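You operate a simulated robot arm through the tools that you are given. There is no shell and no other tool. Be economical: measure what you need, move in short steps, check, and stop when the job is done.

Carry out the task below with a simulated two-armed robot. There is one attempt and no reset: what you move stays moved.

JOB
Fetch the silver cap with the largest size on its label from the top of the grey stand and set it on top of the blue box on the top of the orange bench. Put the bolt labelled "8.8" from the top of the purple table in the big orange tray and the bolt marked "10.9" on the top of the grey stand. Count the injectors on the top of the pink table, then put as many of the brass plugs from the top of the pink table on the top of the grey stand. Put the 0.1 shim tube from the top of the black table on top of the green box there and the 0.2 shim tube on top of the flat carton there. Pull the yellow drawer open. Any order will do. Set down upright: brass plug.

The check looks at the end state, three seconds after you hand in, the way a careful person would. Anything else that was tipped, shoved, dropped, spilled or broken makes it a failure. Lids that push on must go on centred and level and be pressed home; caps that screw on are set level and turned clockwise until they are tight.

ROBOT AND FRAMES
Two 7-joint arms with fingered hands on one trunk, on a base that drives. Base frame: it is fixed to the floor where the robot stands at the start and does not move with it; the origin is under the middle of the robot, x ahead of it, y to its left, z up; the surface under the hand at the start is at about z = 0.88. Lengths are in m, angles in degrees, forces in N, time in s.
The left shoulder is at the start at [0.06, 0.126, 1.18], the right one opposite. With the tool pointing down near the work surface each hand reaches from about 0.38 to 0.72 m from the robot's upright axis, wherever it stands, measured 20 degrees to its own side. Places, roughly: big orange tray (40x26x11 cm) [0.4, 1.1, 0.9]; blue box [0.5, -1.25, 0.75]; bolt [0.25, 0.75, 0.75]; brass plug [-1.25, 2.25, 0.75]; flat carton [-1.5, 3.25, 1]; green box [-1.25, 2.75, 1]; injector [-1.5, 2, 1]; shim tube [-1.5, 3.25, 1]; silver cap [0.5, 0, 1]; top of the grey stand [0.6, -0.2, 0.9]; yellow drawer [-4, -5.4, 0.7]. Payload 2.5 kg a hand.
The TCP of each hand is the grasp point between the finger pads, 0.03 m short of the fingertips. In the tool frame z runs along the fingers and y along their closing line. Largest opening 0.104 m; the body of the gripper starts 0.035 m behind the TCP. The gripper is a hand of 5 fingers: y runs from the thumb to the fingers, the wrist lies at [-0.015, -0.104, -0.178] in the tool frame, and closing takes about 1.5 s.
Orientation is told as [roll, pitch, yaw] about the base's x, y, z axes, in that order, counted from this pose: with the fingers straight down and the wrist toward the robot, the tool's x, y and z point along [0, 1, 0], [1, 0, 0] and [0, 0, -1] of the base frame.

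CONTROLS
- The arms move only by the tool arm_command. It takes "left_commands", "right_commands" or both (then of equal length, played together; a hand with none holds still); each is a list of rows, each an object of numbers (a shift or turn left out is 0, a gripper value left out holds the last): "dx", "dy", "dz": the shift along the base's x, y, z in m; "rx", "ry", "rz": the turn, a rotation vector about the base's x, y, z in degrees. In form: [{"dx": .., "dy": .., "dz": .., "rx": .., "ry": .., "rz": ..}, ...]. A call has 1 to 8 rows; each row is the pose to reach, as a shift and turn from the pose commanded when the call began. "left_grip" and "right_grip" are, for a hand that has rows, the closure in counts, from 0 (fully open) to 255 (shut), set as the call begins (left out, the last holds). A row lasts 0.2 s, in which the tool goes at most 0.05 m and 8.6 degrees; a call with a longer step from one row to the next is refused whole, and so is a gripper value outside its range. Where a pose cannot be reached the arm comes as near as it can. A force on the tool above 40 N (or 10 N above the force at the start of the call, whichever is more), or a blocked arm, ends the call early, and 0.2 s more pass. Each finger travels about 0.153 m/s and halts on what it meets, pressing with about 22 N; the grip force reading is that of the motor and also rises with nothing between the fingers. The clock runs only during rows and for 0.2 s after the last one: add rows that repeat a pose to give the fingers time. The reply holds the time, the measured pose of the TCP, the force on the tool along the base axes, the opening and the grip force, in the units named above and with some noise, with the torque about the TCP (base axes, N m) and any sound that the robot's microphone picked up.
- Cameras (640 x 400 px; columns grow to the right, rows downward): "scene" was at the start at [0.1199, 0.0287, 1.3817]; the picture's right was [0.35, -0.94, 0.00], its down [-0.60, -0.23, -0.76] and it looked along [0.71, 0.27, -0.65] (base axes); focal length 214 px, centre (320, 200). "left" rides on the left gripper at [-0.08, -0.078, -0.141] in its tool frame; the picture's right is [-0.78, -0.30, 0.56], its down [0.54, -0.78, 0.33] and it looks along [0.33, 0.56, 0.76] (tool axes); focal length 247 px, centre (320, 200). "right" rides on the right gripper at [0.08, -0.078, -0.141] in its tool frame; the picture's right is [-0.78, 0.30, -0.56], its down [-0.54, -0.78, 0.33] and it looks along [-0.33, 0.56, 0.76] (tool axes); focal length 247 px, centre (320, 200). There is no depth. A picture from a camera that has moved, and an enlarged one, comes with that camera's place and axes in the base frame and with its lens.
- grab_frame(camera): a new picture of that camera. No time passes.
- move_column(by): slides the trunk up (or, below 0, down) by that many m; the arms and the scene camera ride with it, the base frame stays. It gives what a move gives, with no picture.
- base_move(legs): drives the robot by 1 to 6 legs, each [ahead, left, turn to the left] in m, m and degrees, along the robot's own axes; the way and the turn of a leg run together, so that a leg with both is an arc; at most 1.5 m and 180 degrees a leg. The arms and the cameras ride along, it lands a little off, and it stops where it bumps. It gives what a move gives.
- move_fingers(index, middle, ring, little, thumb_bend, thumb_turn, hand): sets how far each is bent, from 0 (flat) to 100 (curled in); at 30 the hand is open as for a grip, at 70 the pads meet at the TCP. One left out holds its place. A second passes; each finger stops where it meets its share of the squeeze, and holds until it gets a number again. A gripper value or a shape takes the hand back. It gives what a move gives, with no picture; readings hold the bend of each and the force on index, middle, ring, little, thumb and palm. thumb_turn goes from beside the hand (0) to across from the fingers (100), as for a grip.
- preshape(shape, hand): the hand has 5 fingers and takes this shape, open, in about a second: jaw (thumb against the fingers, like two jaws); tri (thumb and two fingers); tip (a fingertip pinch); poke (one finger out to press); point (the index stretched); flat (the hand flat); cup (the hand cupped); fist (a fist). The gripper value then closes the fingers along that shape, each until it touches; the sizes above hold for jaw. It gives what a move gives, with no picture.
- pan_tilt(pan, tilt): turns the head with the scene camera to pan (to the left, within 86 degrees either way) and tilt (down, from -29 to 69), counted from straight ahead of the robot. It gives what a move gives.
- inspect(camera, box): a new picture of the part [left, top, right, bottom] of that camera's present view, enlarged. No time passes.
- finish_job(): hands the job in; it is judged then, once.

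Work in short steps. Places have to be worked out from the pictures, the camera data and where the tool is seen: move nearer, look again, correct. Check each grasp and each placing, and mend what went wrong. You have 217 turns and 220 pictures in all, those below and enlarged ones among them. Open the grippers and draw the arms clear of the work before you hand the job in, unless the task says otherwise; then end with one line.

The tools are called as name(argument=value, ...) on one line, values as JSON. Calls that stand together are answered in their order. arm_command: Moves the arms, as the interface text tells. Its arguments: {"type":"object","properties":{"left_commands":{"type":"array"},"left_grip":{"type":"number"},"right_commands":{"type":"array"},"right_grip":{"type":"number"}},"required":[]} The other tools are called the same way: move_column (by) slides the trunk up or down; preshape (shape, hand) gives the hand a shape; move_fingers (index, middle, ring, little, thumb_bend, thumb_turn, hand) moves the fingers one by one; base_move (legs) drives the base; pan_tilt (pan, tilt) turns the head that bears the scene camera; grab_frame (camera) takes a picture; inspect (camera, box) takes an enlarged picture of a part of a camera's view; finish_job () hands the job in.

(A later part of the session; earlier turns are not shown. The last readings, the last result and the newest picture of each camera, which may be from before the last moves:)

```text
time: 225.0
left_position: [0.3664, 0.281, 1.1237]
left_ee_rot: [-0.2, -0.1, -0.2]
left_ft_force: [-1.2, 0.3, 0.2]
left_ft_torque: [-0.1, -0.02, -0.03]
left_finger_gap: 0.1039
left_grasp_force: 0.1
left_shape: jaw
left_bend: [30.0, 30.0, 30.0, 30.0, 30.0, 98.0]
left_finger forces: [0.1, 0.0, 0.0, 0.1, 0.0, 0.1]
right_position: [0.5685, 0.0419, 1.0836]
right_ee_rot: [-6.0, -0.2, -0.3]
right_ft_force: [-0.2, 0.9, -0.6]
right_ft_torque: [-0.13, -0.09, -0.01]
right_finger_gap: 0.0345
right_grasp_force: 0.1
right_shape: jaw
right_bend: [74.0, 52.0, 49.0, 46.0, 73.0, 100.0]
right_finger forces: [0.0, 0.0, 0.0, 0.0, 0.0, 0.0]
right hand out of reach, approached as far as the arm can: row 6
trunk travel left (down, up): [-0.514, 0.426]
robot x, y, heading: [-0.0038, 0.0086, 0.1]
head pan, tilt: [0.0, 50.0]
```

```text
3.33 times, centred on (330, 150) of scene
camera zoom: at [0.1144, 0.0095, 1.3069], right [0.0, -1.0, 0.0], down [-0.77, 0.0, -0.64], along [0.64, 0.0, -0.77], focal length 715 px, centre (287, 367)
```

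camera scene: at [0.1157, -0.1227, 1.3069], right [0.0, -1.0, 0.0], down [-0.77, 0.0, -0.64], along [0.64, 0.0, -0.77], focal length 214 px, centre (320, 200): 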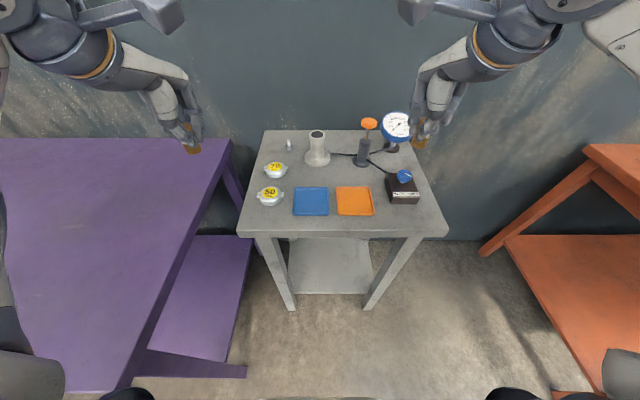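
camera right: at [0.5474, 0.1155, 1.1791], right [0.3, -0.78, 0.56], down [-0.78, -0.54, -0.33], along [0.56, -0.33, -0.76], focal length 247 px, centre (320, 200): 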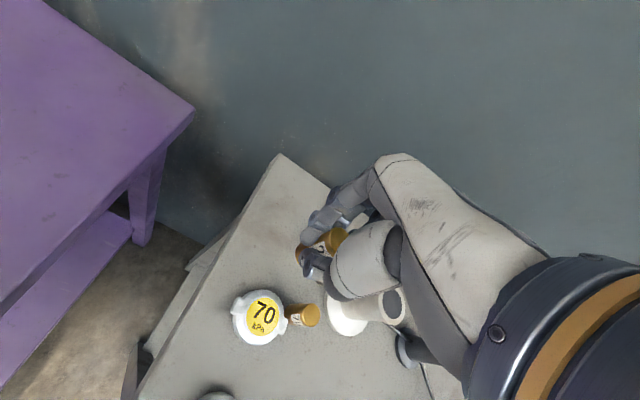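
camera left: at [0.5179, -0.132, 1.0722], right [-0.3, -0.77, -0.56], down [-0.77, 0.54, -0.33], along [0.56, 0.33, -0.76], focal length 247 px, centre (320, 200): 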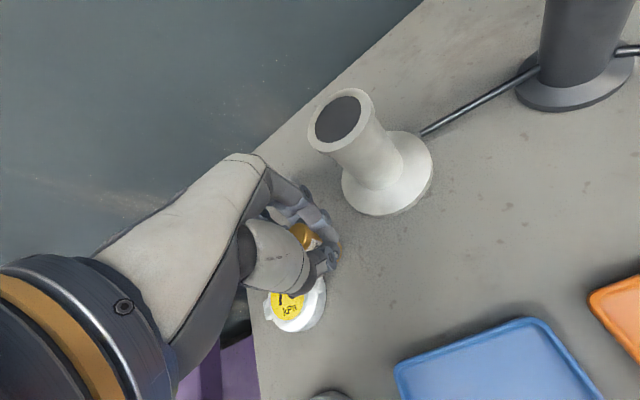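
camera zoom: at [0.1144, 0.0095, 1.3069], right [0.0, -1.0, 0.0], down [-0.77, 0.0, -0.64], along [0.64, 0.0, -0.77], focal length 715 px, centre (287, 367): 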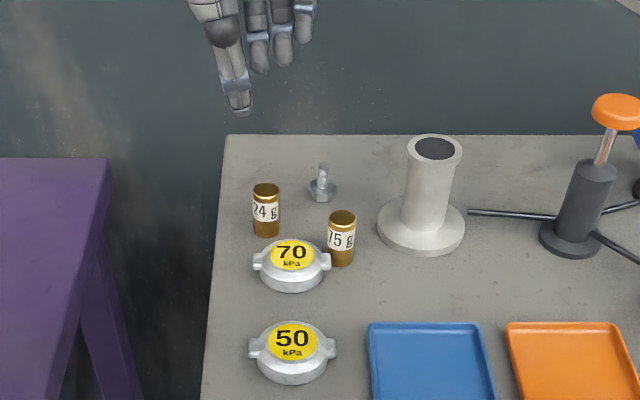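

Both plugs stand upright on the grey stand. I retract the right arm, then back off and drive to the black table.

arm_command(right_commands=[{"dx": -0.03, "dy": -0.03, "rx": 2}, {"dx": -0.06, "dy": -0.065, "rx": 4, "dz": 0.01}, {"dx": -0.09, "dy": -0.1, "rx": 6, "dz": 0.02}, {"dx": -0.12, "dy": -0.135, "rx": 6, "dz": 0.03}, {"dx": -0.15, "dy": -0.165, "rx": 6, "dz": 0.04}, {"dx": -0.18, "dy": -0.19, "rx": 6, "dz": 0.04}], right_grip=0)

base_move(legs=[[-0.5, 0, 0], [-1.3, 0.5, 0], [-0.45, 0.3, 0], [0, 1.4, 0], [0, 0.95, 0]])

pan_tilt(pan=0, tilt=40)

grab_frame(camera="scene")

```text
time: 226.4
left_position: [0.367, 0.2761, 1.1236]
left_ee_rot: [0.0, -0.1, -0.2]
left_ft_force: [-0.3, 0.1, 0.2]
left_ft_torque: [0.02, 0.03, 0.0]
left_finger_gap: 0.104
left_grasp_force: 0.1
left_shape: jaw
left_bend: [30.0, 30.0, 30.0, 30.0, 30.0, 98.0]
left_finger forces: [0.0, 0.1, 0.0, 0.0, 0.1, 0.0]
right_position: [0.3872, -0.1525, 1.1219]
right_ee_rot: [0.0, 0.0, 0.0]
right_ft_force: [-0.6, 0.1, -0.1]
right_ft_torque: [-0.01, -0.01, -0.05]
right_finger_gap: 0.104
right_grasp_force: 0.1
right_shape: jaw
right_bend: [30.0, 30.0, 30.0, 30.0, 30.0, 98.0]
right_finger forces: [0.0, 0.0, 0.1, 0.0, 0.0, 0.0]
trunk travel left (down, up): [-0.514, 0.426]
robot x, y, heading: [-0.0008, 0.0072, 0.1]
head pan, tilt: [0.0, 50.0]
```

```text
time: 249.8
left_position: [-1.8204, 3.4487, 1.1229]
left_ee_rot: [0.0, -0.1, -1.5]
left_ft_force: [-0.5, 0.5, 1.0]
left_ft_torque: [-0.04, -0.01, -0.02]
left_finger_gap: 0.1038
left_grasp_force: 0.1
left_shape: jaw
left_bend: [30.0, 30.0, 30.0, 30.0, 30.0, 98.0]
left_finger forces: [0.0, 0.0, 0.1, 0.1, 0.0, 0.0]
right_position: [-1.8105, 3.0205, 1.1228]
right_ee_rot: [0.0, 0.1, -1.5]
right_ft_force: [-0.3, -0.1, -0.7]
right_ft_torque: [0.01, -0.02, -0.01]
right_finger_gap: 0.104
right_grasp_force: 0.1
right_shape: jaw
right_bend: [30.0, 30.0, 30.0, 30.0, 30.0, 98.0]
right_finger forces: [0.1, 0.1, 0.0, 0.1, 0.1, 0.1]
trunk travel left (down, up): [-0.514, 0.426]
robot x, y, heading: [-2.1948, 3.1879, -1.6]
head pan, tilt: [0.0, 50.0]
```

```text
time: 250.5
left_position: [-1.8214, 3.4501, 1.1238]
left_ee_rot: [0.0, -0.1, -1.5]
left_ft_force: [0.3, 0.9, -0.6]
left_ft_torque: [0.01, -0.02, 0.01]
left_finger_gap: 0.1039
left_grasp_force: 0.0
left_shape: jaw
left_bend: [30.0, 30.0, 30.0, 30.0, 30.0, 98.0]
left_finger forces: [0.0, 0.0, 0.0, 0.0, 0.0, 0.0]
right_position: [-1.8104, 3.0209, 1.1237]
right_ee_rot: [0.0, 0.0, -1.4]
right_ft_force: [-0.3, 0.2, 1.4]
right_ft_torque: [0.0, 0.01, 0.0]
right_finger_gap: 0.1037
right_grasp_force: 0.1
right_shape: jaw
right_bend: [30.0, 30.0, 30.0, 30.0, 30.0, 98.0]
right_finger forces: [0.0, 0.1, 0.1, 0.0, 0.0, 0.0]
trunk travel left (down, up): [-0.514, 0.426]
robot x, y, heading: [-2.1967, 3.1857, -1.3]
head pan, tilt: [0.0, 40.0]
```

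```text
73 pictures are left
camera scene: at [-2.0703, 3.1844, 1.321], right [-0.02, -1.0, 0.0], down [-0.64, 0.02, -0.77], along [0.77, -0.02, -0.64], focal length 214 px, centre (320, 200)
```

scene: 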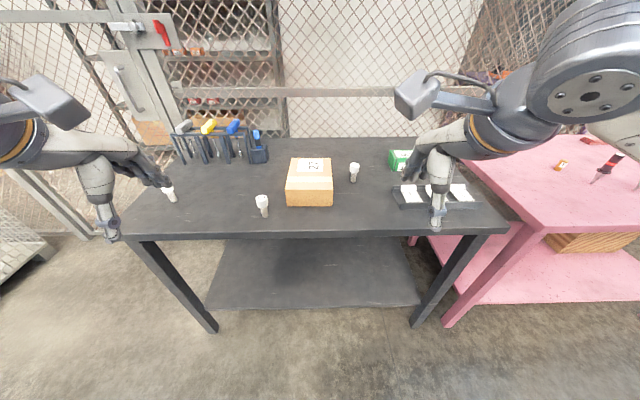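

Three shim tubes, the flat carton and the green box are in view. I zoom in to read labels.

inspect(camera="scene", box=[150, 150, 290, 225])

inspect(camera="scene", box=[280, 130, 440, 220])

```text
4.57 times, centred on (220, 188) of scene
camera zoom: at [-2.0703, 3.1844, 1.321], right [-0.02, -1.0, 0.0], down [-0.64, 0.02, -0.77], along [0.77, -0.02, -0.64], focal length 980 px, centre (777, 257)
```

zoom: 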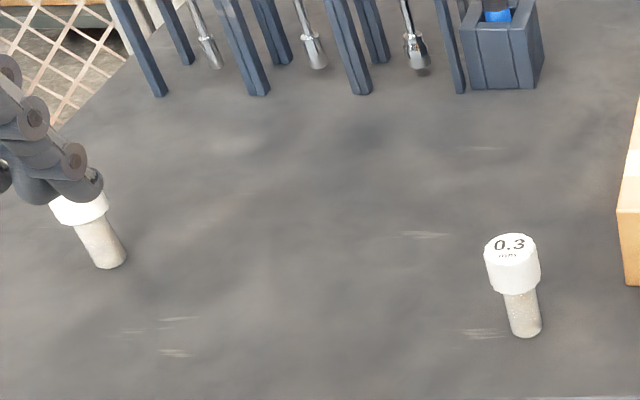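

```text
4.00 times, centred on (360, 175) of scene
camera zoom: at [-2.0703, 3.1844, 1.321], right [-0.02, -1.0, 0.0], down [-0.64, 0.02, -0.77], along [0.77, -0.02, -0.64], focal length 858 px, centre (160, 300)
```

zoom: 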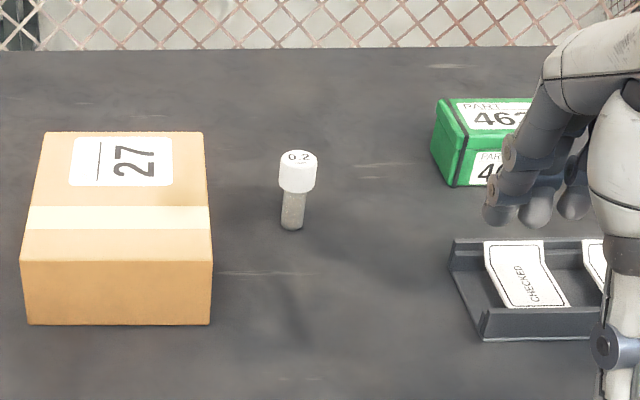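

Tubes: 0.2 at about (-1.408,3.042), 0.3 at (-1.592,3.342), and the left one at (-1.511,3.658) still to read. Carton centre ≈(-1.443,3.203), top z≈0.922. I drive 0.17 m closer and read the left tube.

base_move(legs=[[0.17, 0, 1.3]])

grab_frame(camera="left")

grab_frame(camera="right")

```text
time: 252.0
left_position: [-1.6583, 3.4554, 1.1238]
left_ee_rot: [0.0, -0.1, -0.3]
left_ft_force: [0.3, 0.6, -0.9]
left_ft_torque: [-0.01, 0.02, 0.01]
left_finger_gap: 0.104
left_grasp_force: 0.0
left_shape: jaw
left_bend: [30.0, 30.0, 30.0, 30.0, 30.0, 98.0]
left_finger forces: [0.0, 0.1, 0.0, 0.0, 0.1, 0.0]
right_position: [-1.641, 3.0257, 1.1237]
right_ee_rot: [0.0, 0.0, -0.2]
right_ft_force: [0.2, 0.3, 0.4]
right_ft_torque: [-0.03, 0.01, 0.02]
right_finger_gap: 0.1037
right_grasp_force: 0.1
right_shape: jaw
right_bend: [30.0, 30.0, 30.0, 30.0, 30.0, 98.0]
right_finger forces: [0.0, 0.0, 0.0, 0.0, 0.1, 0.1]
trunk travel left (down, up): [-0.514, 0.426]
robot x, y, heading: [-2.0306, 3.1854, -0.3]
head pan, tilt: [0.0, 40.0]
```

```text
70 pictures are left
camera left: at [-1.7367, 3.3747, 1.2647], right [-0.3, -0.77, -0.56], down [-0.77, 0.54, -0.33], along [0.56, 0.33, -0.76], focal length 247 px, centre (320, 200)
```

left: 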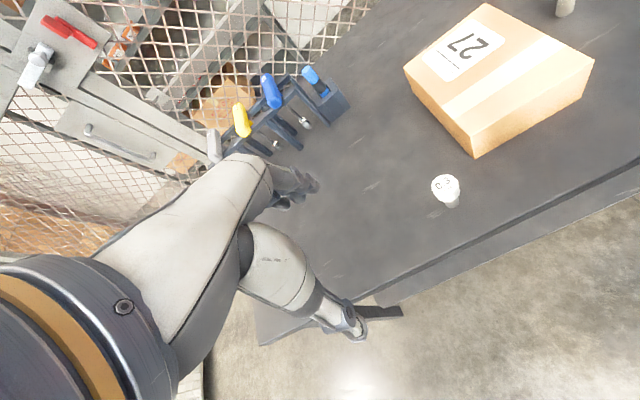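

```text
69 pictures are left
camera right: at [-1.7181, 3.1076, 1.2634], right [0.29, -0.78, 0.56], down [-0.78, -0.53, -0.33], along [0.55, -0.34, -0.76], focal length 247 px, centre (320, 200)
```

right: 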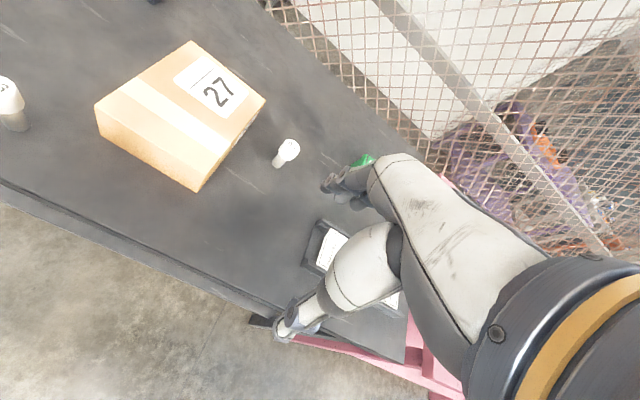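

Triangulating: the 0.2 tube's cap top is at about (-1.442,3.052,0.955), table z≈0.88, carton top ≈0.94. I bring the right hand over the 0.2 tube.

arm_command(right_commands=[{"dx": 0.04, "dy": 0.005}, {"dx": 0.08, "dy": 0.01}, {"dx": 0.12, "dy": 0.015}, {"dx": 0.16, "dy": 0.02}, {"dx": 0.197, "dy": 0.025}, {"dx": 0.197, "dy": 0.025, "dz": -0.04}, {"dx": 0.197, "dy": 0.025, "dz": -0.07}, {"dx": 0.197, "dy": 0.025, "dz": -0.07}], right_grip=50)

grab_frame(camera="right")

```text
time: 253.8
left_position: [-1.6585, 3.4545, 1.1227]
left_ee_rot: [0.0, 0.0, -0.3]
left_ft_force: [0.4, -0.1, -0.1]
left_ft_torque: [-0.01, 0.01, -0.03]
left_finger_gap: 0.1039
left_grasp_force: 0.2
left_shape: jaw
left_bend: [30.0, 30.0, 30.0, 30.0, 30.0, 98.0]
left_finger forces: [0.0, 0.0, 0.0, 0.0, 0.1, 0.0]
right_position: [-1.4448, 3.0536, 1.0546]
right_ee_rot: [0.0, -0.1, -0.2]
right_ft_force: [-0.3, -0.4, 0.0]
right_ft_torque: [0.0, 0.04, 0.01]
right_finger_gap: 0.0838
right_grasp_force: 0.0
right_shape: jaw
right_bend: [27.0, 34.0, 31.0, 33.0, 49.0, 99.0]
right_finger forces: [0.1, 0.0, 0.0, 0.0, 0.0, 0.0]
trunk travel left (down, up): [-0.514, 0.426]
robot x, y, heading: [-2.0259, 3.1867, -0.2]
head pan, tilt: [0.0, 40.0]
```

```text
68 pictures are left
camera right: at [-1.5226, 3.1349, 1.1952], right [0.29, -0.78, 0.56], down [-0.78, -0.53, -0.33], along [0.56, -0.34, -0.76], focal length 247 px, centre (320, 200)
```

right: 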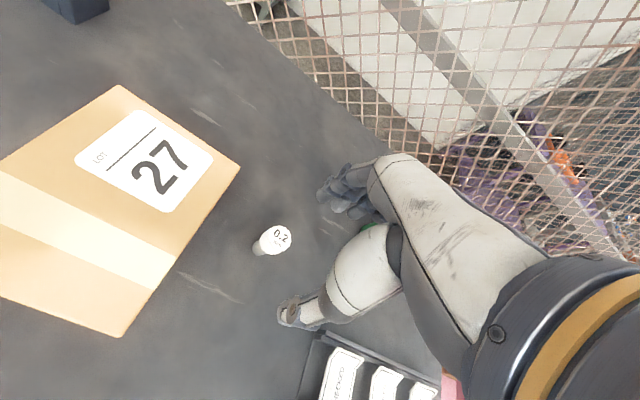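

Updated: cap top at (-1.412,3.055,0.937), table ≈0.86. I shift and lower partway, then check.

arm_command(right_commands=[{"dx": 0.017}, {"dx": 0.032, "dy": 0.001}, {"dx": 0.032, "dy": 0.001, "dz": -0.04}, {"dx": 0.032, "dy": 0.001, "dz": -0.08}, {"dx": 0.032, "dy": 0.001, "dz": -0.09}])

grab_frame(camera="right")

```text
time: 255.0
left_position: [-1.6594, 3.4551, 1.124]
left_ee_rot: [-0.1, -0.1, -0.3]
left_ft_force: [-0.3, 0.4, 0.4]
left_ft_torque: [0.0, 0.02, 0.02]
left_finger_gap: 0.1039
left_grasp_force: 0.0
left_shape: jaw
left_bend: [30.0, 30.0, 30.0, 30.0, 30.0, 98.0]
left_finger forces: [0.0, 0.0, 0.1, 0.0, 0.1, 0.0]
right_position: [-1.4125, 3.0522, 0.9633]
right_ee_rot: [0.0, 0.1, -0.3]
right_ft_force: [0.2, 0.0, 0.1]
right_ft_torque: [-0.01, -0.02, -0.01]
right_finger_gap: 0.0839
right_grasp_force: 0.0
right_shape: jaw
right_bend: [27.0, 34.0, 31.0, 33.0, 49.0, 99.0]
right_finger forces: [0.0, 0.0, 0.1, 0.0, 0.1, 0.0]
trunk travel left (down, up): [-0.514, 0.426]
robot x, y, heading: [-2.0292, 3.183, -0.4]
head pan, tilt: [0.0, 40.0]
```

```text
67 pictures are left
camera right: at [-1.4893, 3.134, 1.1034], right [0.29, -0.78, 0.56], down [-0.78, -0.53, -0.33], along [0.55, -0.34, -0.76], focal length 247 px, centre (320, 200)
```

right: 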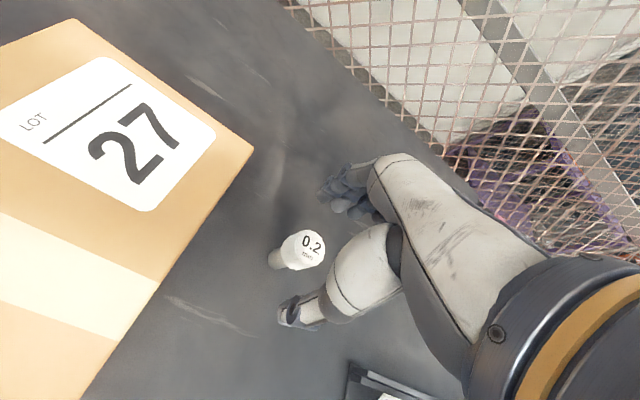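

Well aligned. I lower to z≈0.915, close on the cap of the tube, and lift.

arm_command(right_commands=[{"dy": 0.002, "dz": -0.025}, {"dy": 0.002, "dz": -0.048}, {"dy": 0.002, "dz": -0.048}])

arm_command(right_commands=[{}, {}, {}, {}, {}, {}, {}, {}], right_grip=255)

inspect(camera="right", box=[220, 130, 420, 330])

```text
time: 255.8
left_position: [-1.6596, 3.4552, 1.1241]
left_ee_rot: [0.0, -0.1, -0.3]
left_ft_force: [0.1, -0.4, 0.1]
left_ft_torque: [-0.02, -0.03, 0.02]
left_finger_gap: 0.104
left_grasp_force: 0.2
left_shape: jaw
left_bend: [30.0, 30.0, 30.0, 30.0, 30.0, 98.0]
left_finger forces: [0.0, 0.1, 0.0, 0.0, 0.1, 0.0]
right_position: [-1.4118, 3.0539, 0.9147]
right_ee_rot: [0.0, 0.0, -0.1]
right_ft_force: [-0.5, -0.2, -0.5]
right_ft_torque: [0.01, -0.01, 0.01]
right_finger_gap: 0.0839
right_grasp_force: 0.1
right_shape: jaw
right_bend: [27.0, 34.0, 31.0, 33.0, 49.0, 99.0]
right_finger forces: [0.0, 0.1, 0.0, 0.1, 0.0, 0.1]
trunk travel left (down, up): [-0.514, 0.426]
robot x, y, heading: [-2.0306, 3.1836, -0.4]
head pan, tilt: [0.0, 40.0]
```

```text
time: 257.6
left_position: [-1.6596, 3.4538, 1.1236]
left_ee_rot: [0.0, -0.1, -0.3]
left_ft_force: [0.2, -0.6, 1.3]
left_ft_torque: [-0.01, 0.03, 0.0]
left_finger_gap: 0.104
left_grasp_force: 0.1
left_shape: jaw
left_bend: [30.0, 30.0, 30.0, 30.0, 30.0, 98.0]
left_finger forces: [0.1, 0.1, 0.0, 0.1, 0.0, 0.0]
right_position: [-1.4126, 3.0554, 0.9159]
right_ee_rot: [0.1, 0.0, -0.2]
right_ft_force: [0.2, 0.4, -1.3]
right_ft_torque: [-0.02, 0.03, 0.02]
right_finger_gap: 0.0144
right_grasp_force: 22.0
right_shape: jaw
right_bend: [72.0, 60.0, 68.0, 70.0, 79.0, 100.0]
right_finger forces: [8.6, 5.5, 5.8, 0.1, 14.7, 0.0]
trunk travel left (down, up): [-0.514, 0.426]
robot x, y, heading: [-2.0305, 3.1841, -0.3]
head pan, tilt: [0.0, 40.0]
```

```text
2.00 times, centred on (320, 230) of right
camera zoom: at [-1.49, 3.1365, 1.0553], right [0.29, -0.78, 0.56], down [-0.78, -0.53, -0.33], along [0.55, -0.34, -0.76], focal length 494 px, centre (320, 140)
```

zoom: 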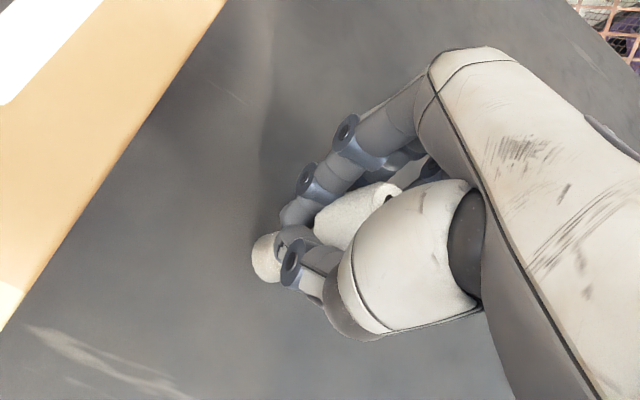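

Held. I lift to z≈1.04 and carry it over the carton centre.

arm_command(right_commands=[{"dz": 0.03}, {"dz": 0.07}, {"dz": 0.11}, {"dz": 0.13}, {"dz": 0.13, "dx": -0.01, "dy": 0.045}, {"dz": 0.13, "dx": -0.02, "dy": 0.09}, {"dz": 0.13, "dx": -0.033, "dy": 0.135}, {"dz": 0.13, "dx": -0.033, "dy": 0.142}])

inspect(camera="scene", box=[250, 80, 410, 230])

grab_frame(camera="right")

```text
time: 259.4
left_position: [-1.6594, 3.4551, 1.1235]
left_ee_rot: [0.0, -0.1, -0.3]
left_ft_force: [0.6, 0.1, 0.3]
left_ft_torque: [0.01, -0.01, 0.02]
left_finger_gap: 0.1039
left_grasp_force: 0.0
left_shape: jaw
left_bend: [30.0, 30.0, 30.0, 30.0, 30.0, 98.0]
left_finger forces: [0.0, 0.0, 0.0, 0.1, 0.0, 0.0]
right_position: [-1.4457, 3.1956, 1.0447]
right_ee_rot: [0.1, 0.1, -0.3]
right_ft_force: [-0.3, 0.7, -0.7]
right_ft_torque: [0.02, -0.01, -0.02]
right_finger_gap: 0.0144
right_grasp_force: 22.6
right_shape: jaw
right_bend: [72.0, 60.0, 68.0, 70.0, 79.0, 100.0]
right_finger forces: [8.5, 5.6, 6.0, 0.0, 14.7, 0.0]
trunk travel left (down, up): [-0.514, 0.426]
robot x, y, heading: [-2.0301, 3.1864, -0.4]
head pan, tilt: [0.0, 40.0]
```

```text
2.67 times, centred on (330, 155) of scene
camera zoom: at [-1.9038, 3.1844, 1.321], right [0.0, -1.0, 0.0], down [-0.64, 0.0, -0.77], along [0.77, 0.0, -0.64], focal length 572 px, centre (293, 320)
```

zoom: 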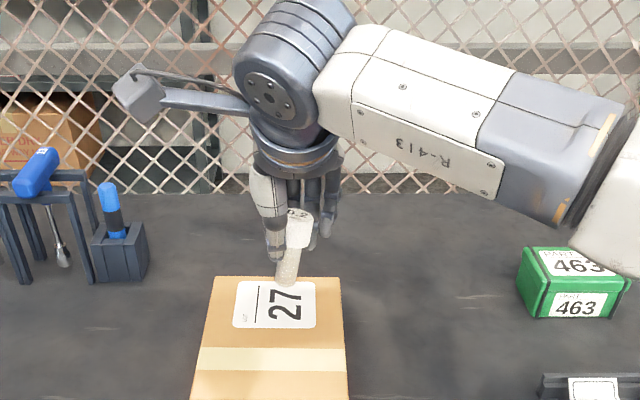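

```text
64 pictures are left
camera right: at [-1.5227, 3.278, 1.184], right [0.29, -0.78, 0.56], down [-0.78, -0.53, -0.33], along [0.55, -0.34, -0.76], focal length 247 px, centre (320, 200)
```

right: 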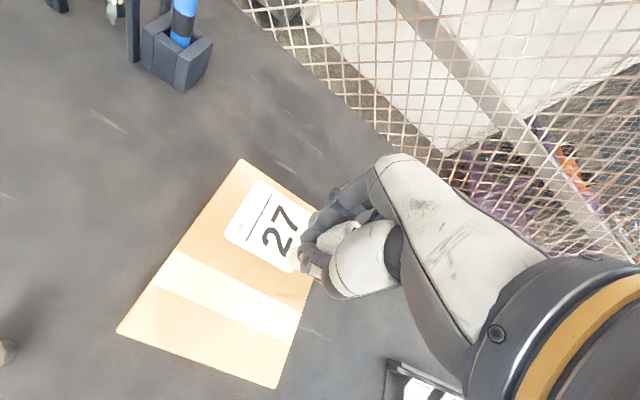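

The tube leans about 10° (bottom toward +y). I rotate −10° to upright it, shift slightly to the centre, and lower to 0.99.

arm_command(right_commands=[{"rx": -5, "dy": 0.006}, {"rx": -10, "dy": 0.012}, {"rx": -10, "dy": 0.012, "dz": -0.025}, {"rx": -10, "dy": 0.012, "dz": -0.05}, {"rx": -10, "dy": 0.012, "dz": -0.05}])

inspect(camera="scene", box=[280, 120, 380, 220])

inspect(camera="right", box=[180, 130, 400, 330])

```text
time: 260.6
left_position: [-1.6595, 3.4559, 1.1241]
left_ee_rot: [0.0, -0.2, -0.2]
left_ft_force: [-0.6, 1.0, -0.3]
left_ft_torque: [0.03, 0.01, 0.02]
left_finger_gap: 0.104
left_grasp_force: 0.1
left_shape: jaw
left_bend: [30.0, 30.0, 30.0, 30.0, 30.0, 98.0]
left_finger forces: [0.1, 0.2, 0.0, 0.0, 0.1, 0.0]
right_position: [-1.4454, 3.2077, 0.9939]
right_ee_rot: [-10.0, -0.1, -0.2]
right_ft_force: [-0.3, 0.5, 0.9]
right_ft_torque: [0.01, -0.01, -0.01]
right_finger_gap: 0.0146
right_grasp_force: 21.8
right_shape: jaw
right_bend: [72.0, 60.0, 69.0, 70.0, 79.0, 100.0]
right_finger forces: [8.5, 5.6, 5.7, 0.0, 14.8, 0.1]
trunk travel left (down, up): [-0.514, 0.426]
robot x, y, heading: [-2.0307, 3.1882, -0.1]
head pan, tilt: [0.0, 40.0]
```

```text
4.00 times, centred on (330, 170) of scene
camera zoom: at [-1.9039, 3.1845, 1.321], right [0.0, -1.0, 0.0], down [-0.64, 0.0, -0.77], along [0.77, 0.0, -0.64], focal length 858 px, centre (280, 320)
```

zoom: 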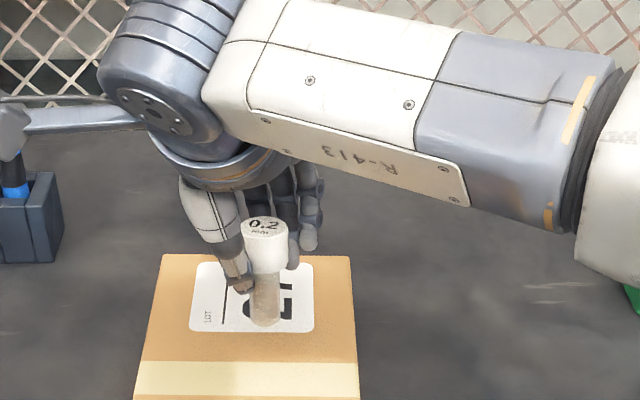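

```text
2.00 times, centred on (290, 230) of right
camera zoom: at [-1.5229, 3.3131, 1.1183], right [0.29, -0.67, 0.68], down [-0.78, -0.58, -0.23], along [0.55, -0.46, -0.69], focal length 494 px, centre (380, 140)
```

zoom: 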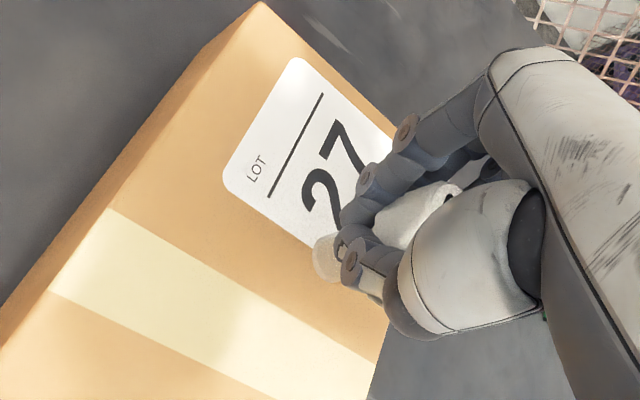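

Upright now. I creep down to contact.

arm_command(right_commands=[{"dz": -0.004}, {"dz": -0.008}, {"dz": -0.011}, {"dz": -0.014}, {"dz": -0.017}])

```text
time: 261.8
left_position: [-1.6597, 3.4548, 1.1237]
left_ee_rot: [0.0, -0.1, -0.4]
left_ft_force: [0.3, 0.3, -0.5]
left_ft_torque: [-0.02, 0.02, -0.01]
left_finger_gap: 0.1042
left_grasp_force: 0.1
left_shape: jaw
left_bend: [30.0, 30.0, 30.0, 30.0, 30.0, 98.0]
left_finger forces: [0.0, 0.1, 0.0, 0.1, 0.0, 0.0]
right_position: [-1.4451, 3.2068, 0.9782]
right_ee_rot: [-10.0, 0.0, -0.2]
right_ft_force: [0.1, -0.5, -0.8]
right_ft_torque: [0.02, -0.04, 0.0]
right_finger_gap: 0.0142
right_grasp_force: 22.7
right_shape: jaw
right_bend: [72.0, 60.0, 69.0, 70.0, 79.0, 100.0]
right_finger forces: [8.6, 5.6, 5.8, 0.0, 14.7, 0.0]
trunk travel left (down, up): [-0.514, 0.426]
robot x, y, heading: [-2.0244, 3.1857, -0.3]
head pan, tilt: [0.0, 40.0]
```

arm_command(right_commands=[{"dz": -0.003}, {"dz": -0.006}, {"dz": -0.009}, {"dz": -0.012}, {"dz": -0.014}])

```text
time: 263.0
left_position: [-1.6592, 3.4555, 1.1229]
left_ee_rot: [0.0, -0.2, -0.3]
left_ft_force: [0.3, 0.5, -0.1]
left_ft_torque: [0.03, 0.01, -0.02]
left_finger_gap: 0.1043
left_grasp_force: 0.2
left_shape: jaw
left_bend: [30.0, 30.0, 30.0, 30.0, 30.0, 98.0]
left_finger forces: [0.1, 0.0, 0.1, 0.0, 0.0, 0.0]
right_position: [-1.4458, 3.2065, 0.964]
right_ee_rot: [-10.0, 0.0, -0.2]
right_ft_force: [-0.1, 0.3, 1.7]
right_ft_torque: [-0.03, -0.02, 0.06]
right_finger_gap: 0.0122
right_grasp_force: 21.9
right_shape: jaw
right_bend: [71.0, 73.0, 70.0, 70.0, 80.0, 100.0]
right_finger forces: [0.0, 0.4, 1.1, 0.1, 0.7, 0.0]
trunk travel left (down, up): [-0.514, 0.426]
robot x, y, heading: [-2.0291, 3.1875, -0.2]
head pan, tilt: [0.0, 40.0]
```

The finger forces dropped; the tube may have slipped. I look.

inspect(camera="scene", box=[280, 120, 380, 220])

inspect(camera="right", box=[180, 130, 400, 330])

```text
4.00 times, centred on (330, 170) of scene
camera zoom: at [-1.904, 3.1845, 1.321], right [0.0, -1.0, 0.0], down [-0.64, 0.0, -0.77], along [0.77, 0.0, -0.64], focal length 858 px, centre (280, 320)
```

zoom: 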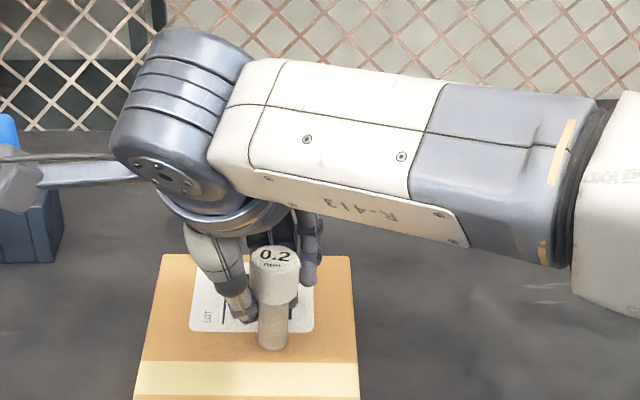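

```text
2.00 times, centred on (290, 230) of right
camera zoom: at [-1.5231, 3.3126, 1.0882], right [0.29, -0.67, 0.68], down [-0.78, -0.58, -0.23], along [0.55, -0.46, -0.69], focal length 494 px, centre (380, 140)
```

zoom: 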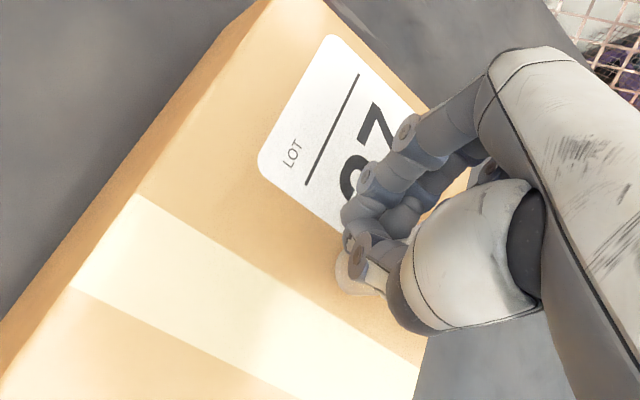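

The tube slid sideways out of the pinch but appears to stand upright on the carton, lightly held between ring finger and thumb. I open only the fingers (away from it), keeping the thumb still.

move_fingers(hand="right", index=35, middle=35, ring=30, little=30)

inspect(camera="scene", box=[280, 120, 380, 220])

inspect(camera="right", box=[180, 130, 400, 330])

```text
time: 264.0
left_position: [-1.6592, 3.455, 1.1235]
left_ee_rot: [-0.1, -0.2, -0.4]
left_ft_force: [-0.2, -0.4, -0.1]
left_ft_torque: [0.01, -0.01, 0.02]
left_finger_gap: 0.104
left_grasp_force: 0.0
left_shape: jaw
left_bend: [30.0, 30.0, 30.0, 30.0, 30.0, 98.0]
left_finger forces: [0.1, 0.0, 0.0, 0.1, 0.1, 0.0]
right_position: [-1.446, 3.2079, 0.9663]
right_ee_rot: [-10.1, -0.1, -0.2]
right_ft_force: [0.2, -0.7, -0.3]
right_ft_torque: [0.01, -0.01, 0.01]
right_finger_gap: 0.0268
right_grasp_force: 0.1
right_shape: fingers
right_bend: [35.0, 35.0, 30.0, 30.0, 85.0, 100.0]
right_finger forces: [0.1, 0.0, 0.0, 0.0, 0.0, 0.0]
trunk travel left (down, up): [-0.514, 0.426]
robot x, y, heading: [-2.0273, 3.1849, -0.2]
head pan, tilt: [0.0, 40.0]
```

```text
4.00 times, centred on (330, 170) of scene
camera zoom: at [-1.9039, 3.1845, 1.321], right [0.0, -1.0, 0.0], down [-0.64, 0.0, -0.77], along [0.77, 0.0, -0.64], focal length 858 px, centre (280, 320)
```

zoom: 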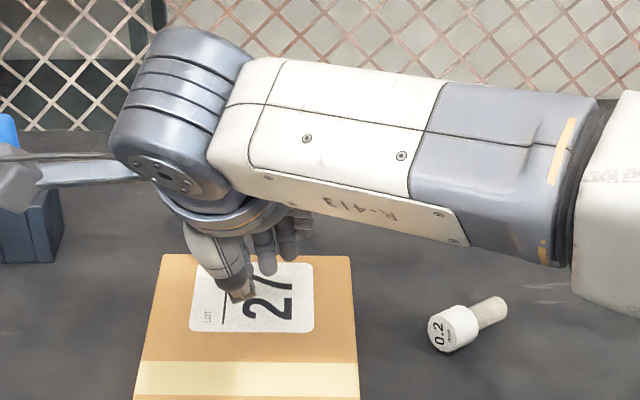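

```text
2.00 times, centred on (290, 230) of right
camera zoom: at [-1.5231, 3.3127, 1.0887], right [0.29, -0.67, 0.68], down [-0.78, -0.58, -0.23], along [0.55, -0.46, -0.69], focal length 494 px, centre (380, 140)
```

zoom: 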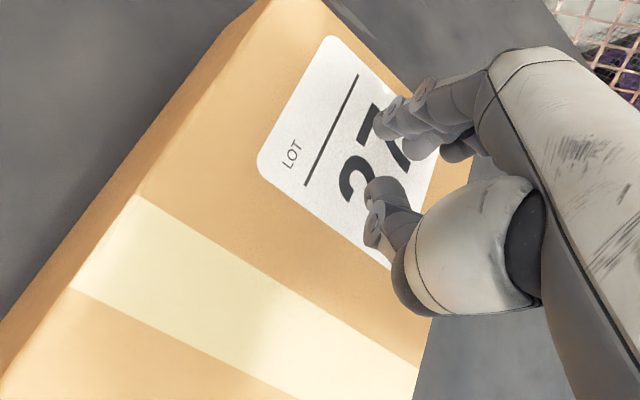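

The 0.2 tube fell off and lies on the table right of the carton. I raise the hand, reset it, level it and turn it +39° so it can grip across the lying tube.

arm_command(right_commands=[{"dz": 0.04}, {"dz": 0.08, "rx": 5}, {"dz": 0.1, "rx": 10}, {"dz": 0.1, "rx": 10, "dx": 0.01, "dy": -0.045}, {"dz": 0.1, "rx": 10, "dx": 0.02, "dy": -0.09}, {"dz": 0.1, "rx": 10, "dx": 0.035, "dy": -0.13}, {"dz": 0.1, "rx": 10, "dx": 0.055, "dy": -0.16}], right_grip=60)

preshape(hand="right", shape="jaw")

arm_command(right_commands=[{"rz": 8}, {"rz": 16}, {"rz": 24}, {"rz": 32}, {"rz": 39}, {"rz": 39}])

grab_frame(camera="right")

inspect(camera="scene", box=[300, 130, 440, 230])

```text
time: 265.6
left_position: [-1.6606, 3.4554, 1.1247]
left_ee_rot: [-0.1, -0.1, -0.3]
left_ft_force: [0.4, -0.2, -0.1]
left_ft_torque: [0.02, 0.02, -0.01]
left_finger_gap: 0.1038
left_grasp_force: 0.1
left_shape: jaw
left_bend: [30.0, 30.0, 30.0, 30.0, 30.0, 98.0]
left_finger forces: [0.1, 0.1, 0.0, 0.1, 0.0, 0.0]
right_position: [-1.3894, 3.0472, 1.064]
right_ee_rot: [0.0, 0.0, -0.2]
right_ft_force: [0.3, -0.2, -0.5]
right_ft_torque: [0.02, 0.03, -0.02]
right_finger_gap: 0.0794
right_grasp_force: 0.1
right_shape: jaw
right_bend: [27.0, 35.0, 32.0, 34.0, 53.0, 99.0]
right_finger forces: [0.0, 0.0, 0.0, 0.0, 0.0, 0.0]
trunk travel left (down, up): [-0.514, 0.426]
robot x, y, heading: [-2.0312, 3.1884, -0.1]
head pan, tilt: [0.0, 40.0]
```

```text
time: 266.5
left_position: [-1.6598, 3.4559, 1.1233]
left_ee_rot: [0.0, 0.0, -0.3]
left_ft_force: [0.1, 0.2, 0.5]
left_ft_torque: [-0.02, -0.01, 0.03]
left_finger_gap: 0.1037
left_grasp_force: 0.1
left_shape: jaw
left_bend: [30.0, 30.0, 30.0, 30.0, 30.0, 98.0]
left_finger forces: [0.1, 0.0, 0.0, 0.0, 0.1, 0.0]
right_position: [-1.3906, 3.0476, 1.0625]
right_ee_rot: [0.0, 0.0, -0.1]
right_ft_force: [0.7, -0.7, 0.0]
right_ft_torque: [0.02, 0.02, 0.0]
right_finger_gap: 0.1037
right_grasp_force: 0.1
right_shape: jaw
right_bend: [30.0, 30.0, 30.0, 30.0, 30.0, 98.0]
right_finger forces: [0.0, 0.0, 0.1, 0.0, 0.0, 0.0]
trunk travel left (down, up): [-0.514, 0.426]
robot x, y, heading: [-2.0269, 3.1876, -0.4]
head pan, tilt: [0.0, 40.0]
```

```text
time: 267.9
left_position: [-1.6592, 3.4553, 1.1241]
left_ee_rot: [0.0, -0.2, -0.2]
left_ft_force: [0.1, -0.1, -0.3]
left_ft_torque: [-0.03, 0.02, -0.02]
left_finger_gap: 0.104
left_grasp_force: 0.0
left_shape: jaw
left_bend: [30.0, 30.0, 30.0, 30.0, 30.0, 98.0]
left_finger forces: [0.1, 0.1, 0.0, 0.2, 0.0, 0.0]
right_position: [-1.4187, 3.0502, 1.0488]
right_ee_rot: [-0.1, 0.0, 21.1]
right_ft_force: [0.8, -0.3, 0.8]
right_ft_torque: [-0.01, 0.03, 0.02]
right_finger_gap: 0.1037
right_grasp_force: 0.0
right_shape: jaw
right_bend: [30.0, 30.0, 30.0, 30.0, 30.0, 98.0]
right_finger forces: [0.0, 0.0, 0.0, 0.0, 0.0, 0.0]
right hand out of reach, approached as far as the arm can: row 3, 4, 5, 6
trunk travel left (down, up): [-0.514, 0.426]
robot x, y, heading: [-2.0295, 3.1863, -0.2]
head pan, tilt: [0.0, 40.0]
```

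```text
57 pictures are left
camera right: at [-1.52, 3.0984, 1.1886], right [0.55, -0.62, 0.56], down [-0.53, -0.78, -0.33], along [0.64, -0.11, -0.76], focal length 247 px, centre (320, 200)
```

right: 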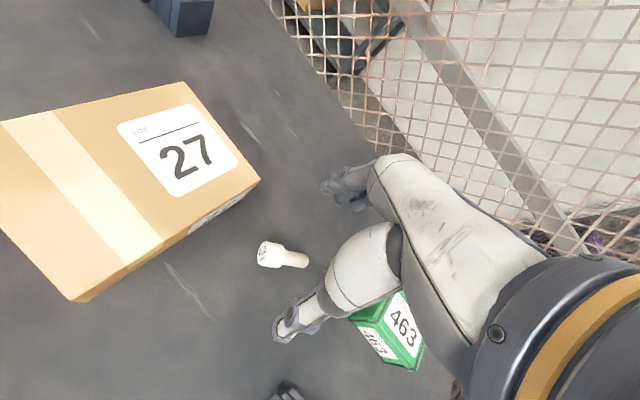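

```text
4.00 times, centred on (370, 180) of scene
camera zoom: at [-1.9039, 3.1846, 1.321], right [0.0, -1.0, 0.0], down [-0.64, 0.0, -0.77], along [0.77, 0.0, -0.64], focal length 858 px, centre (120, 280)
```

zoom: 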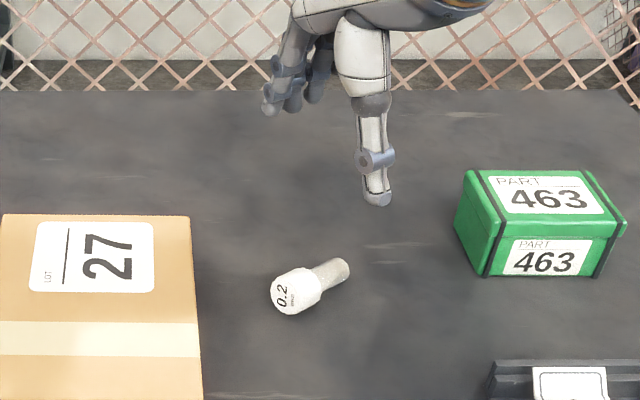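

The tube lies with its cap at (-1.382,3.047), axis pointing −50°. To get reach for the turned hand I shift the base 0.12 right and 2 cm forward.

base_move(legs=[[0.02, -0.12, 0]])

arm_command(right_commands=[{"rz": 6, "dy": 0.03, "dz": -0.02}, {"rz": 12, "dy": 0.06, "dz": -0.04}, {"rz": 18, "dy": 0.09, "dx": 0.005, "dz": -0.06}, {"rz": 18, "dy": 0.115, "dx": 0.015, "dz": -0.08}, {"rz": 18, "dy": 0.118, "dx": 0.019, "dz": -0.09}, {"rz": 18, "dy": 0.118, "dx": 0.019, "dz": -0.09}], right_grip=60)

grab_frame(camera="right")

```text
time: 269.1
left_position: [-1.6401, 3.3351, 1.1235]
left_ee_rot: [0.0, 0.0, -0.4]
left_ft_force: [-0.6, -0.8, -0.2]
left_ft_torque: [0.03, 0.05, -0.02]
left_finger_gap: 0.1039
left_grasp_force: 0.0
left_shape: jaw
left_bend: [30.0, 30.0, 30.0, 30.0, 30.0, 98.0]
left_finger forces: [0.0, 0.0, 0.0, 0.0, 0.0, 0.0]
right_position: [-1.3992, 2.9298, 1.0476]
right_ee_rot: [0.0, 0.0, 21.1]
right_ft_force: [-0.5, 0.6, 0.7]
right_ft_torque: [-0.02, 0.02, -0.02]
right_finger_gap: 0.1038
right_grasp_force: 0.0
right_shape: jaw
right_bend: [30.0, 30.0, 30.0, 30.0, 30.0, 98.0]
right_finger forces: [0.1, 0.1, 0.1, 0.1, 0.0, 0.1]
trunk travel left (down, up): [-0.514, 0.426]
robot x, y, heading: [-2.0099, 3.0683, -0.4]
head pan, tilt: [0.0, 40.0]
```

```text
time: 270.5
left_position: [-1.639, 3.3362, 1.1231]
left_ee_rot: [0.0, -0.2, -0.3]
left_ft_force: [0.1, -0.5, -0.3]
left_ft_torque: [0.03, 0.02, -0.02]
left_finger_gap: 0.1038
left_grasp_force: 0.1
left_shape: jaw
left_bend: [30.0, 30.0, 30.0, 30.0, 30.0, 98.0]
left_finger forces: [0.0, 0.0, 0.0, 0.0, 0.0, 0.0]
right_position: [-1.4352, 3.0381, 0.9495]
right_ee_rot: [0.0, 0.0, 39.1]
right_ft_force: [-0.9, -0.4, 0.4]
right_ft_torque: [0.01, 0.01, -0.03]
right_finger_gap: 0.0797
right_grasp_force: 0.1
right_shape: jaw
right_bend: [27.0, 35.0, 32.0, 33.0, 53.0, 99.0]
right_finger forces: [0.0, 0.0, 0.1, 0.1, 0.0, 0.1]
right hand out of reach, approached as far as the arm can: row 2, 3, 4, 5, 6
trunk travel left (down, up): [-0.514, 0.426]
robot x, y, heading: [-2.0088, 3.0656, -0.1]
head pan, tilt: [0.0, 40.0]
```

```text
55 pictures are left
camera right: at [-1.5456, 3.0538, 1.0885], right [0.72, -0.42, 0.56], down [-0.27, -0.91, -0.33], along [0.64, 0.09, -0.76], focal length 247 px, centre (320, 200)
```

right: 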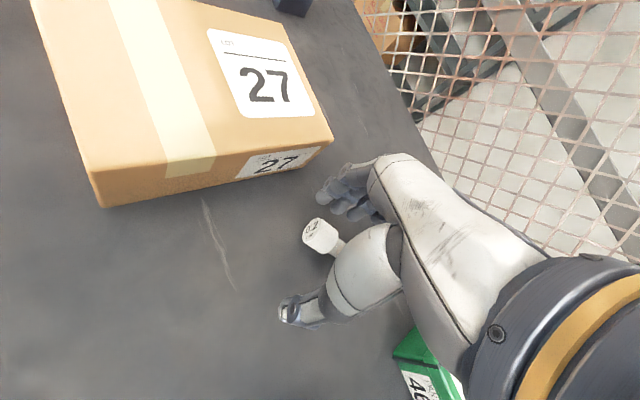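

At 39° yaw the right arm runs short. I raise the hand and rotate the base 20° left, which gives the arm a better angle.

arm_command(right_commands=[{"dz": 0.04}, {"dz": 0.08}, {"dz": 0.11}])

base_move(legs=[[0, 0, 20]])

arm_command(right_commands=[{"rz": -5, "dx": 0.02, "dy": -0.04}, {"rz": -10, "dx": 0.04, "dy": -0.08}, {"rz": -15, "dx": 0.07, "dy": -0.11}, {"rz": -20, "dx": 0.09, "dy": -0.14}, {"rz": -20, "dx": 0.1, "dy": -0.17}])

```text
time: 271.3
left_position: [-1.6397, 3.3376, 1.1226]
left_ee_rot: [0.1, -0.1, -0.4]
left_ft_force: [0.2, -0.4, 0.5]
left_ft_torque: [0.01, 0.01, 0.01]
left_finger_gap: 0.104
left_grasp_force: 0.0
left_shape: jaw
left_bend: [30.0, 30.0, 30.0, 30.0, 30.0, 98.0]
left_finger forces: [0.0, 0.1, 0.0, 0.0, 0.1, 0.1]
right_position: [-1.4364, 3.0419, 1.0368]
right_ee_rot: [0.0, -0.1, 38.9]
right_ft_force: [0.6, 0.5, -0.3]
right_ft_torque: [-0.04, 0.02, 0.02]
right_finger_gap: 0.0797
right_grasp_force: 0.0
right_shape: jaw
right_bend: [27.0, 35.0, 32.0, 33.0, 53.0, 99.0]
right_finger forces: [0.0, 0.0, 0.0, 0.0, 0.0, 0.1]
right hand out of reach, approached as far as the arm can: row 3
trunk travel left (down, up): [-0.514, 0.426]
robot x, y, heading: [-2.0086, 3.0672, -0.1]
head pan, tilt: [0.0, 40.0]
```

```text
time: 272.8
left_position: [-1.7542, 3.4464, 1.1234]
left_ee_rot: [0.0, -0.1, 19.7]
left_ft_force: [0.9, -0.2, -0.8]
left_ft_torque: [0.0, -0.01, -0.02]
left_finger_gap: 0.1038
left_grasp_force: 0.0
left_shape: jaw
left_bend: [30.0, 30.0, 30.0, 30.0, 30.0, 98.0]
left_finger forces: [0.1, 0.0, 0.0, 0.0, 0.0, 0.1]
right_position: [-1.4606, 3.2387, 1.0378]
right_ee_rot: [-0.1, -0.1, 58.9]
right_ft_force: [-0.9, -0.1, 0.0]
right_ft_torque: [0.01, 0.03, 0.0]
right_finger_gap: 0.0796
right_grasp_force: 0.1
right_shape: jaw
right_bend: [27.0, 35.0, 32.0, 33.0, 53.0, 99.0]
right_finger forces: [0.0, 0.1, 0.1, 0.0, 0.0, 0.1]
trunk travel left (down, up): [-0.514, 0.426]
robot x, y, heading: [-2.0081, 3.066, 19.7]
head pan, tilt: [0.0, 40.0]
```

```text
time: 274.0
left_position: [-1.7537, 3.4469, 1.1236]
left_ee_rot: [0.0, -0.1, 19.6]
left_ft_force: [-0.6, 0.3, 0.0]
left_ft_torque: [-0.01, 0.01, -0.01]
left_finger_gap: 0.1043
left_grasp_force: 0.0
left_shape: jaw
left_bend: [30.0, 30.0, 30.0, 30.0, 30.0, 98.0]
left_finger forces: [0.0, 0.1, 0.1, 0.0, 0.0, 0.0]
right_position: [-1.37, 3.0995, 1.0382]
right_ee_rot: [-0.1, -0.1, 38.9]
right_ft_force: [-0.2, 0.4, -0.3]
right_ft_torque: [0.04, -0.02, 0.01]
right_finger_gap: 0.0797
right_grasp_force: 0.1
right_shape: jaw
right_bend: [27.0, 35.0, 32.0, 33.0, 53.0, 99.0]
right_finger forces: [0.0, 0.1, 0.0, 0.0, 0.1, 0.0]
right hand out of reach, approached as far as the arm can: row 5
trunk travel left (down, up): [-0.514, 0.426]
robot x, y, heading: [-2.0081, 3.0696, 20.0]
head pan, tilt: [0.0, 40.0]
```

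Reach is fine now. I move over the tube's cap and descend partway.

arm_command(right_commands=[{"dx": -0.006, "dy": -0.026}, {"dx": -0.011, "dy": -0.05}, {"dx": -0.011, "dy": -0.05, "dz": -0.04}, {"dx": -0.011, "dy": -0.05, "dz": -0.075}, {"dx": -0.011, "dy": -0.05, "dz": -0.075}])

grab_frame(camera="right")

```text
time: 275.2
left_position: [-1.7534, 3.4455, 1.1229]
left_ee_rot: [0.0, -0.1, 19.5]
left_ft_force: [0.4, -0.1, 0.4]
left_ft_torque: [0.03, 0.03, -0.01]
left_finger_gap: 0.1038
left_grasp_force: 0.1
left_shape: jaw
left_bend: [30.0, 30.0, 30.0, 30.0, 30.0, 98.0]
left_finger forces: [0.0, 0.1, 0.0, 0.0, 0.0, 0.1]
right_position: [-1.3824, 3.0487, 0.9642]
right_ee_rot: [-0.1, -0.2, 38.9]
right_ft_force: [0.7, 0.2, -0.1]
right_ft_torque: [-0.03, -0.01, 0.01]
right_finger_gap: 0.0796
right_grasp_force: 0.0
right_shape: jaw
right_bend: [27.0, 35.0, 32.0, 33.0, 53.0, 99.0]
right_finger forces: [0.0, 0.0, 0.0, 0.1, 0.0, 0.0]
trunk travel left (down, up): [-0.514, 0.426]
robot x, y, heading: [-2.0127, 3.0667, 19.9]
head pan, tilt: [0.0, 40.0]
```

```text
54 pictures are left
camera right: at [-1.4932, 3.0644, 1.1035], right [0.72, -0.42, 0.56], down [-0.27, -0.9, -0.33], along [0.64, 0.09, -0.76], focal length 247 px, centre (320, 200)
```

right: 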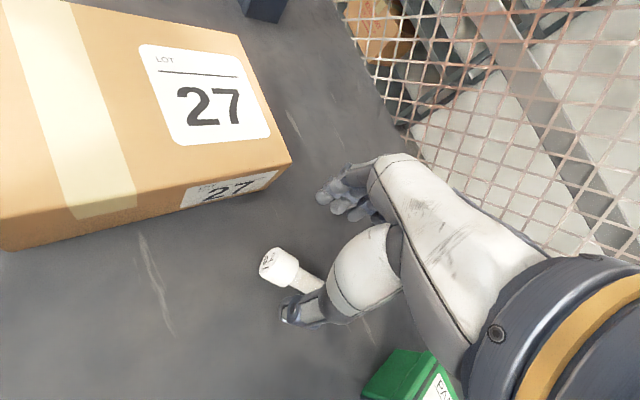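

Nearly centred (7 mm off). I correct and lower to z≈0.892.

arm_command(right_commands=[{"dy": -0.007}, {"dx": 0.002, "dy": -0.007, "dz": -0.03}, {"dx": 0.002, "dy": -0.007, "dz": -0.055}, {"dx": 0.002, "dy": -0.007, "dz": -0.068}, {"dx": 0.002, "dy": -0.007, "dz": -0.072}])

inspect(camera="right", box=[220, 140, 420, 340])

```text
time: 276.4
left_position: [-1.7534, 3.4462, 1.1228]
left_ee_rot: [0.0, -0.1, 19.5]
left_ft_force: [0.5, 0.4, -1.5]
left_ft_torque: [-0.05, 0.01, 0.01]
left_finger_gap: 0.1041
left_grasp_force: 0.1
left_shape: jaw
left_bend: [30.0, 30.0, 30.0, 30.0, 30.0, 98.0]
left_finger forces: [0.1, 0.1, 0.0, 0.0, 0.1, 0.0]
right_position: [-1.3788, 3.0415, 0.8904]
right_ee_rot: [-0.1, -0.1, 38.9]
right_ft_force: [0.0, -0.8, 0.0]
right_ft_torque: [0.03, -0.05, -0.01]
right_finger_gap: 0.0797
right_grasp_force: 0.1
right_shape: jaw
right_bend: [27.0, 35.0, 32.0, 33.0, 53.0, 99.0]
right_finger forces: [0.0, 0.1, 0.0, 0.0, 0.0, 0.1]
trunk travel left (down, up): [-0.514, 0.426]
robot x, y, heading: [-2.0112, 3.0677, 19.7]
head pan, tilt: [0.0, 40.0]
```

```text
2.00 times, centred on (320, 240) of right
camera zoom: at [-1.4908, 3.0573, 1.0304], right [0.72, -0.42, 0.56], down [-0.27, -0.9, -0.33], along [0.64, 0.09, -0.76], focal length 494 px, centre (320, 120)
```

zoom: 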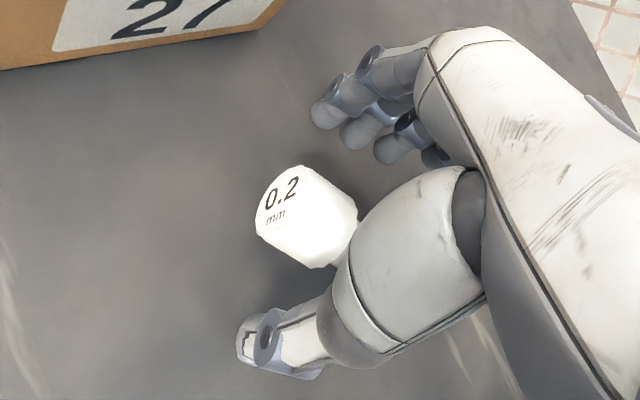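

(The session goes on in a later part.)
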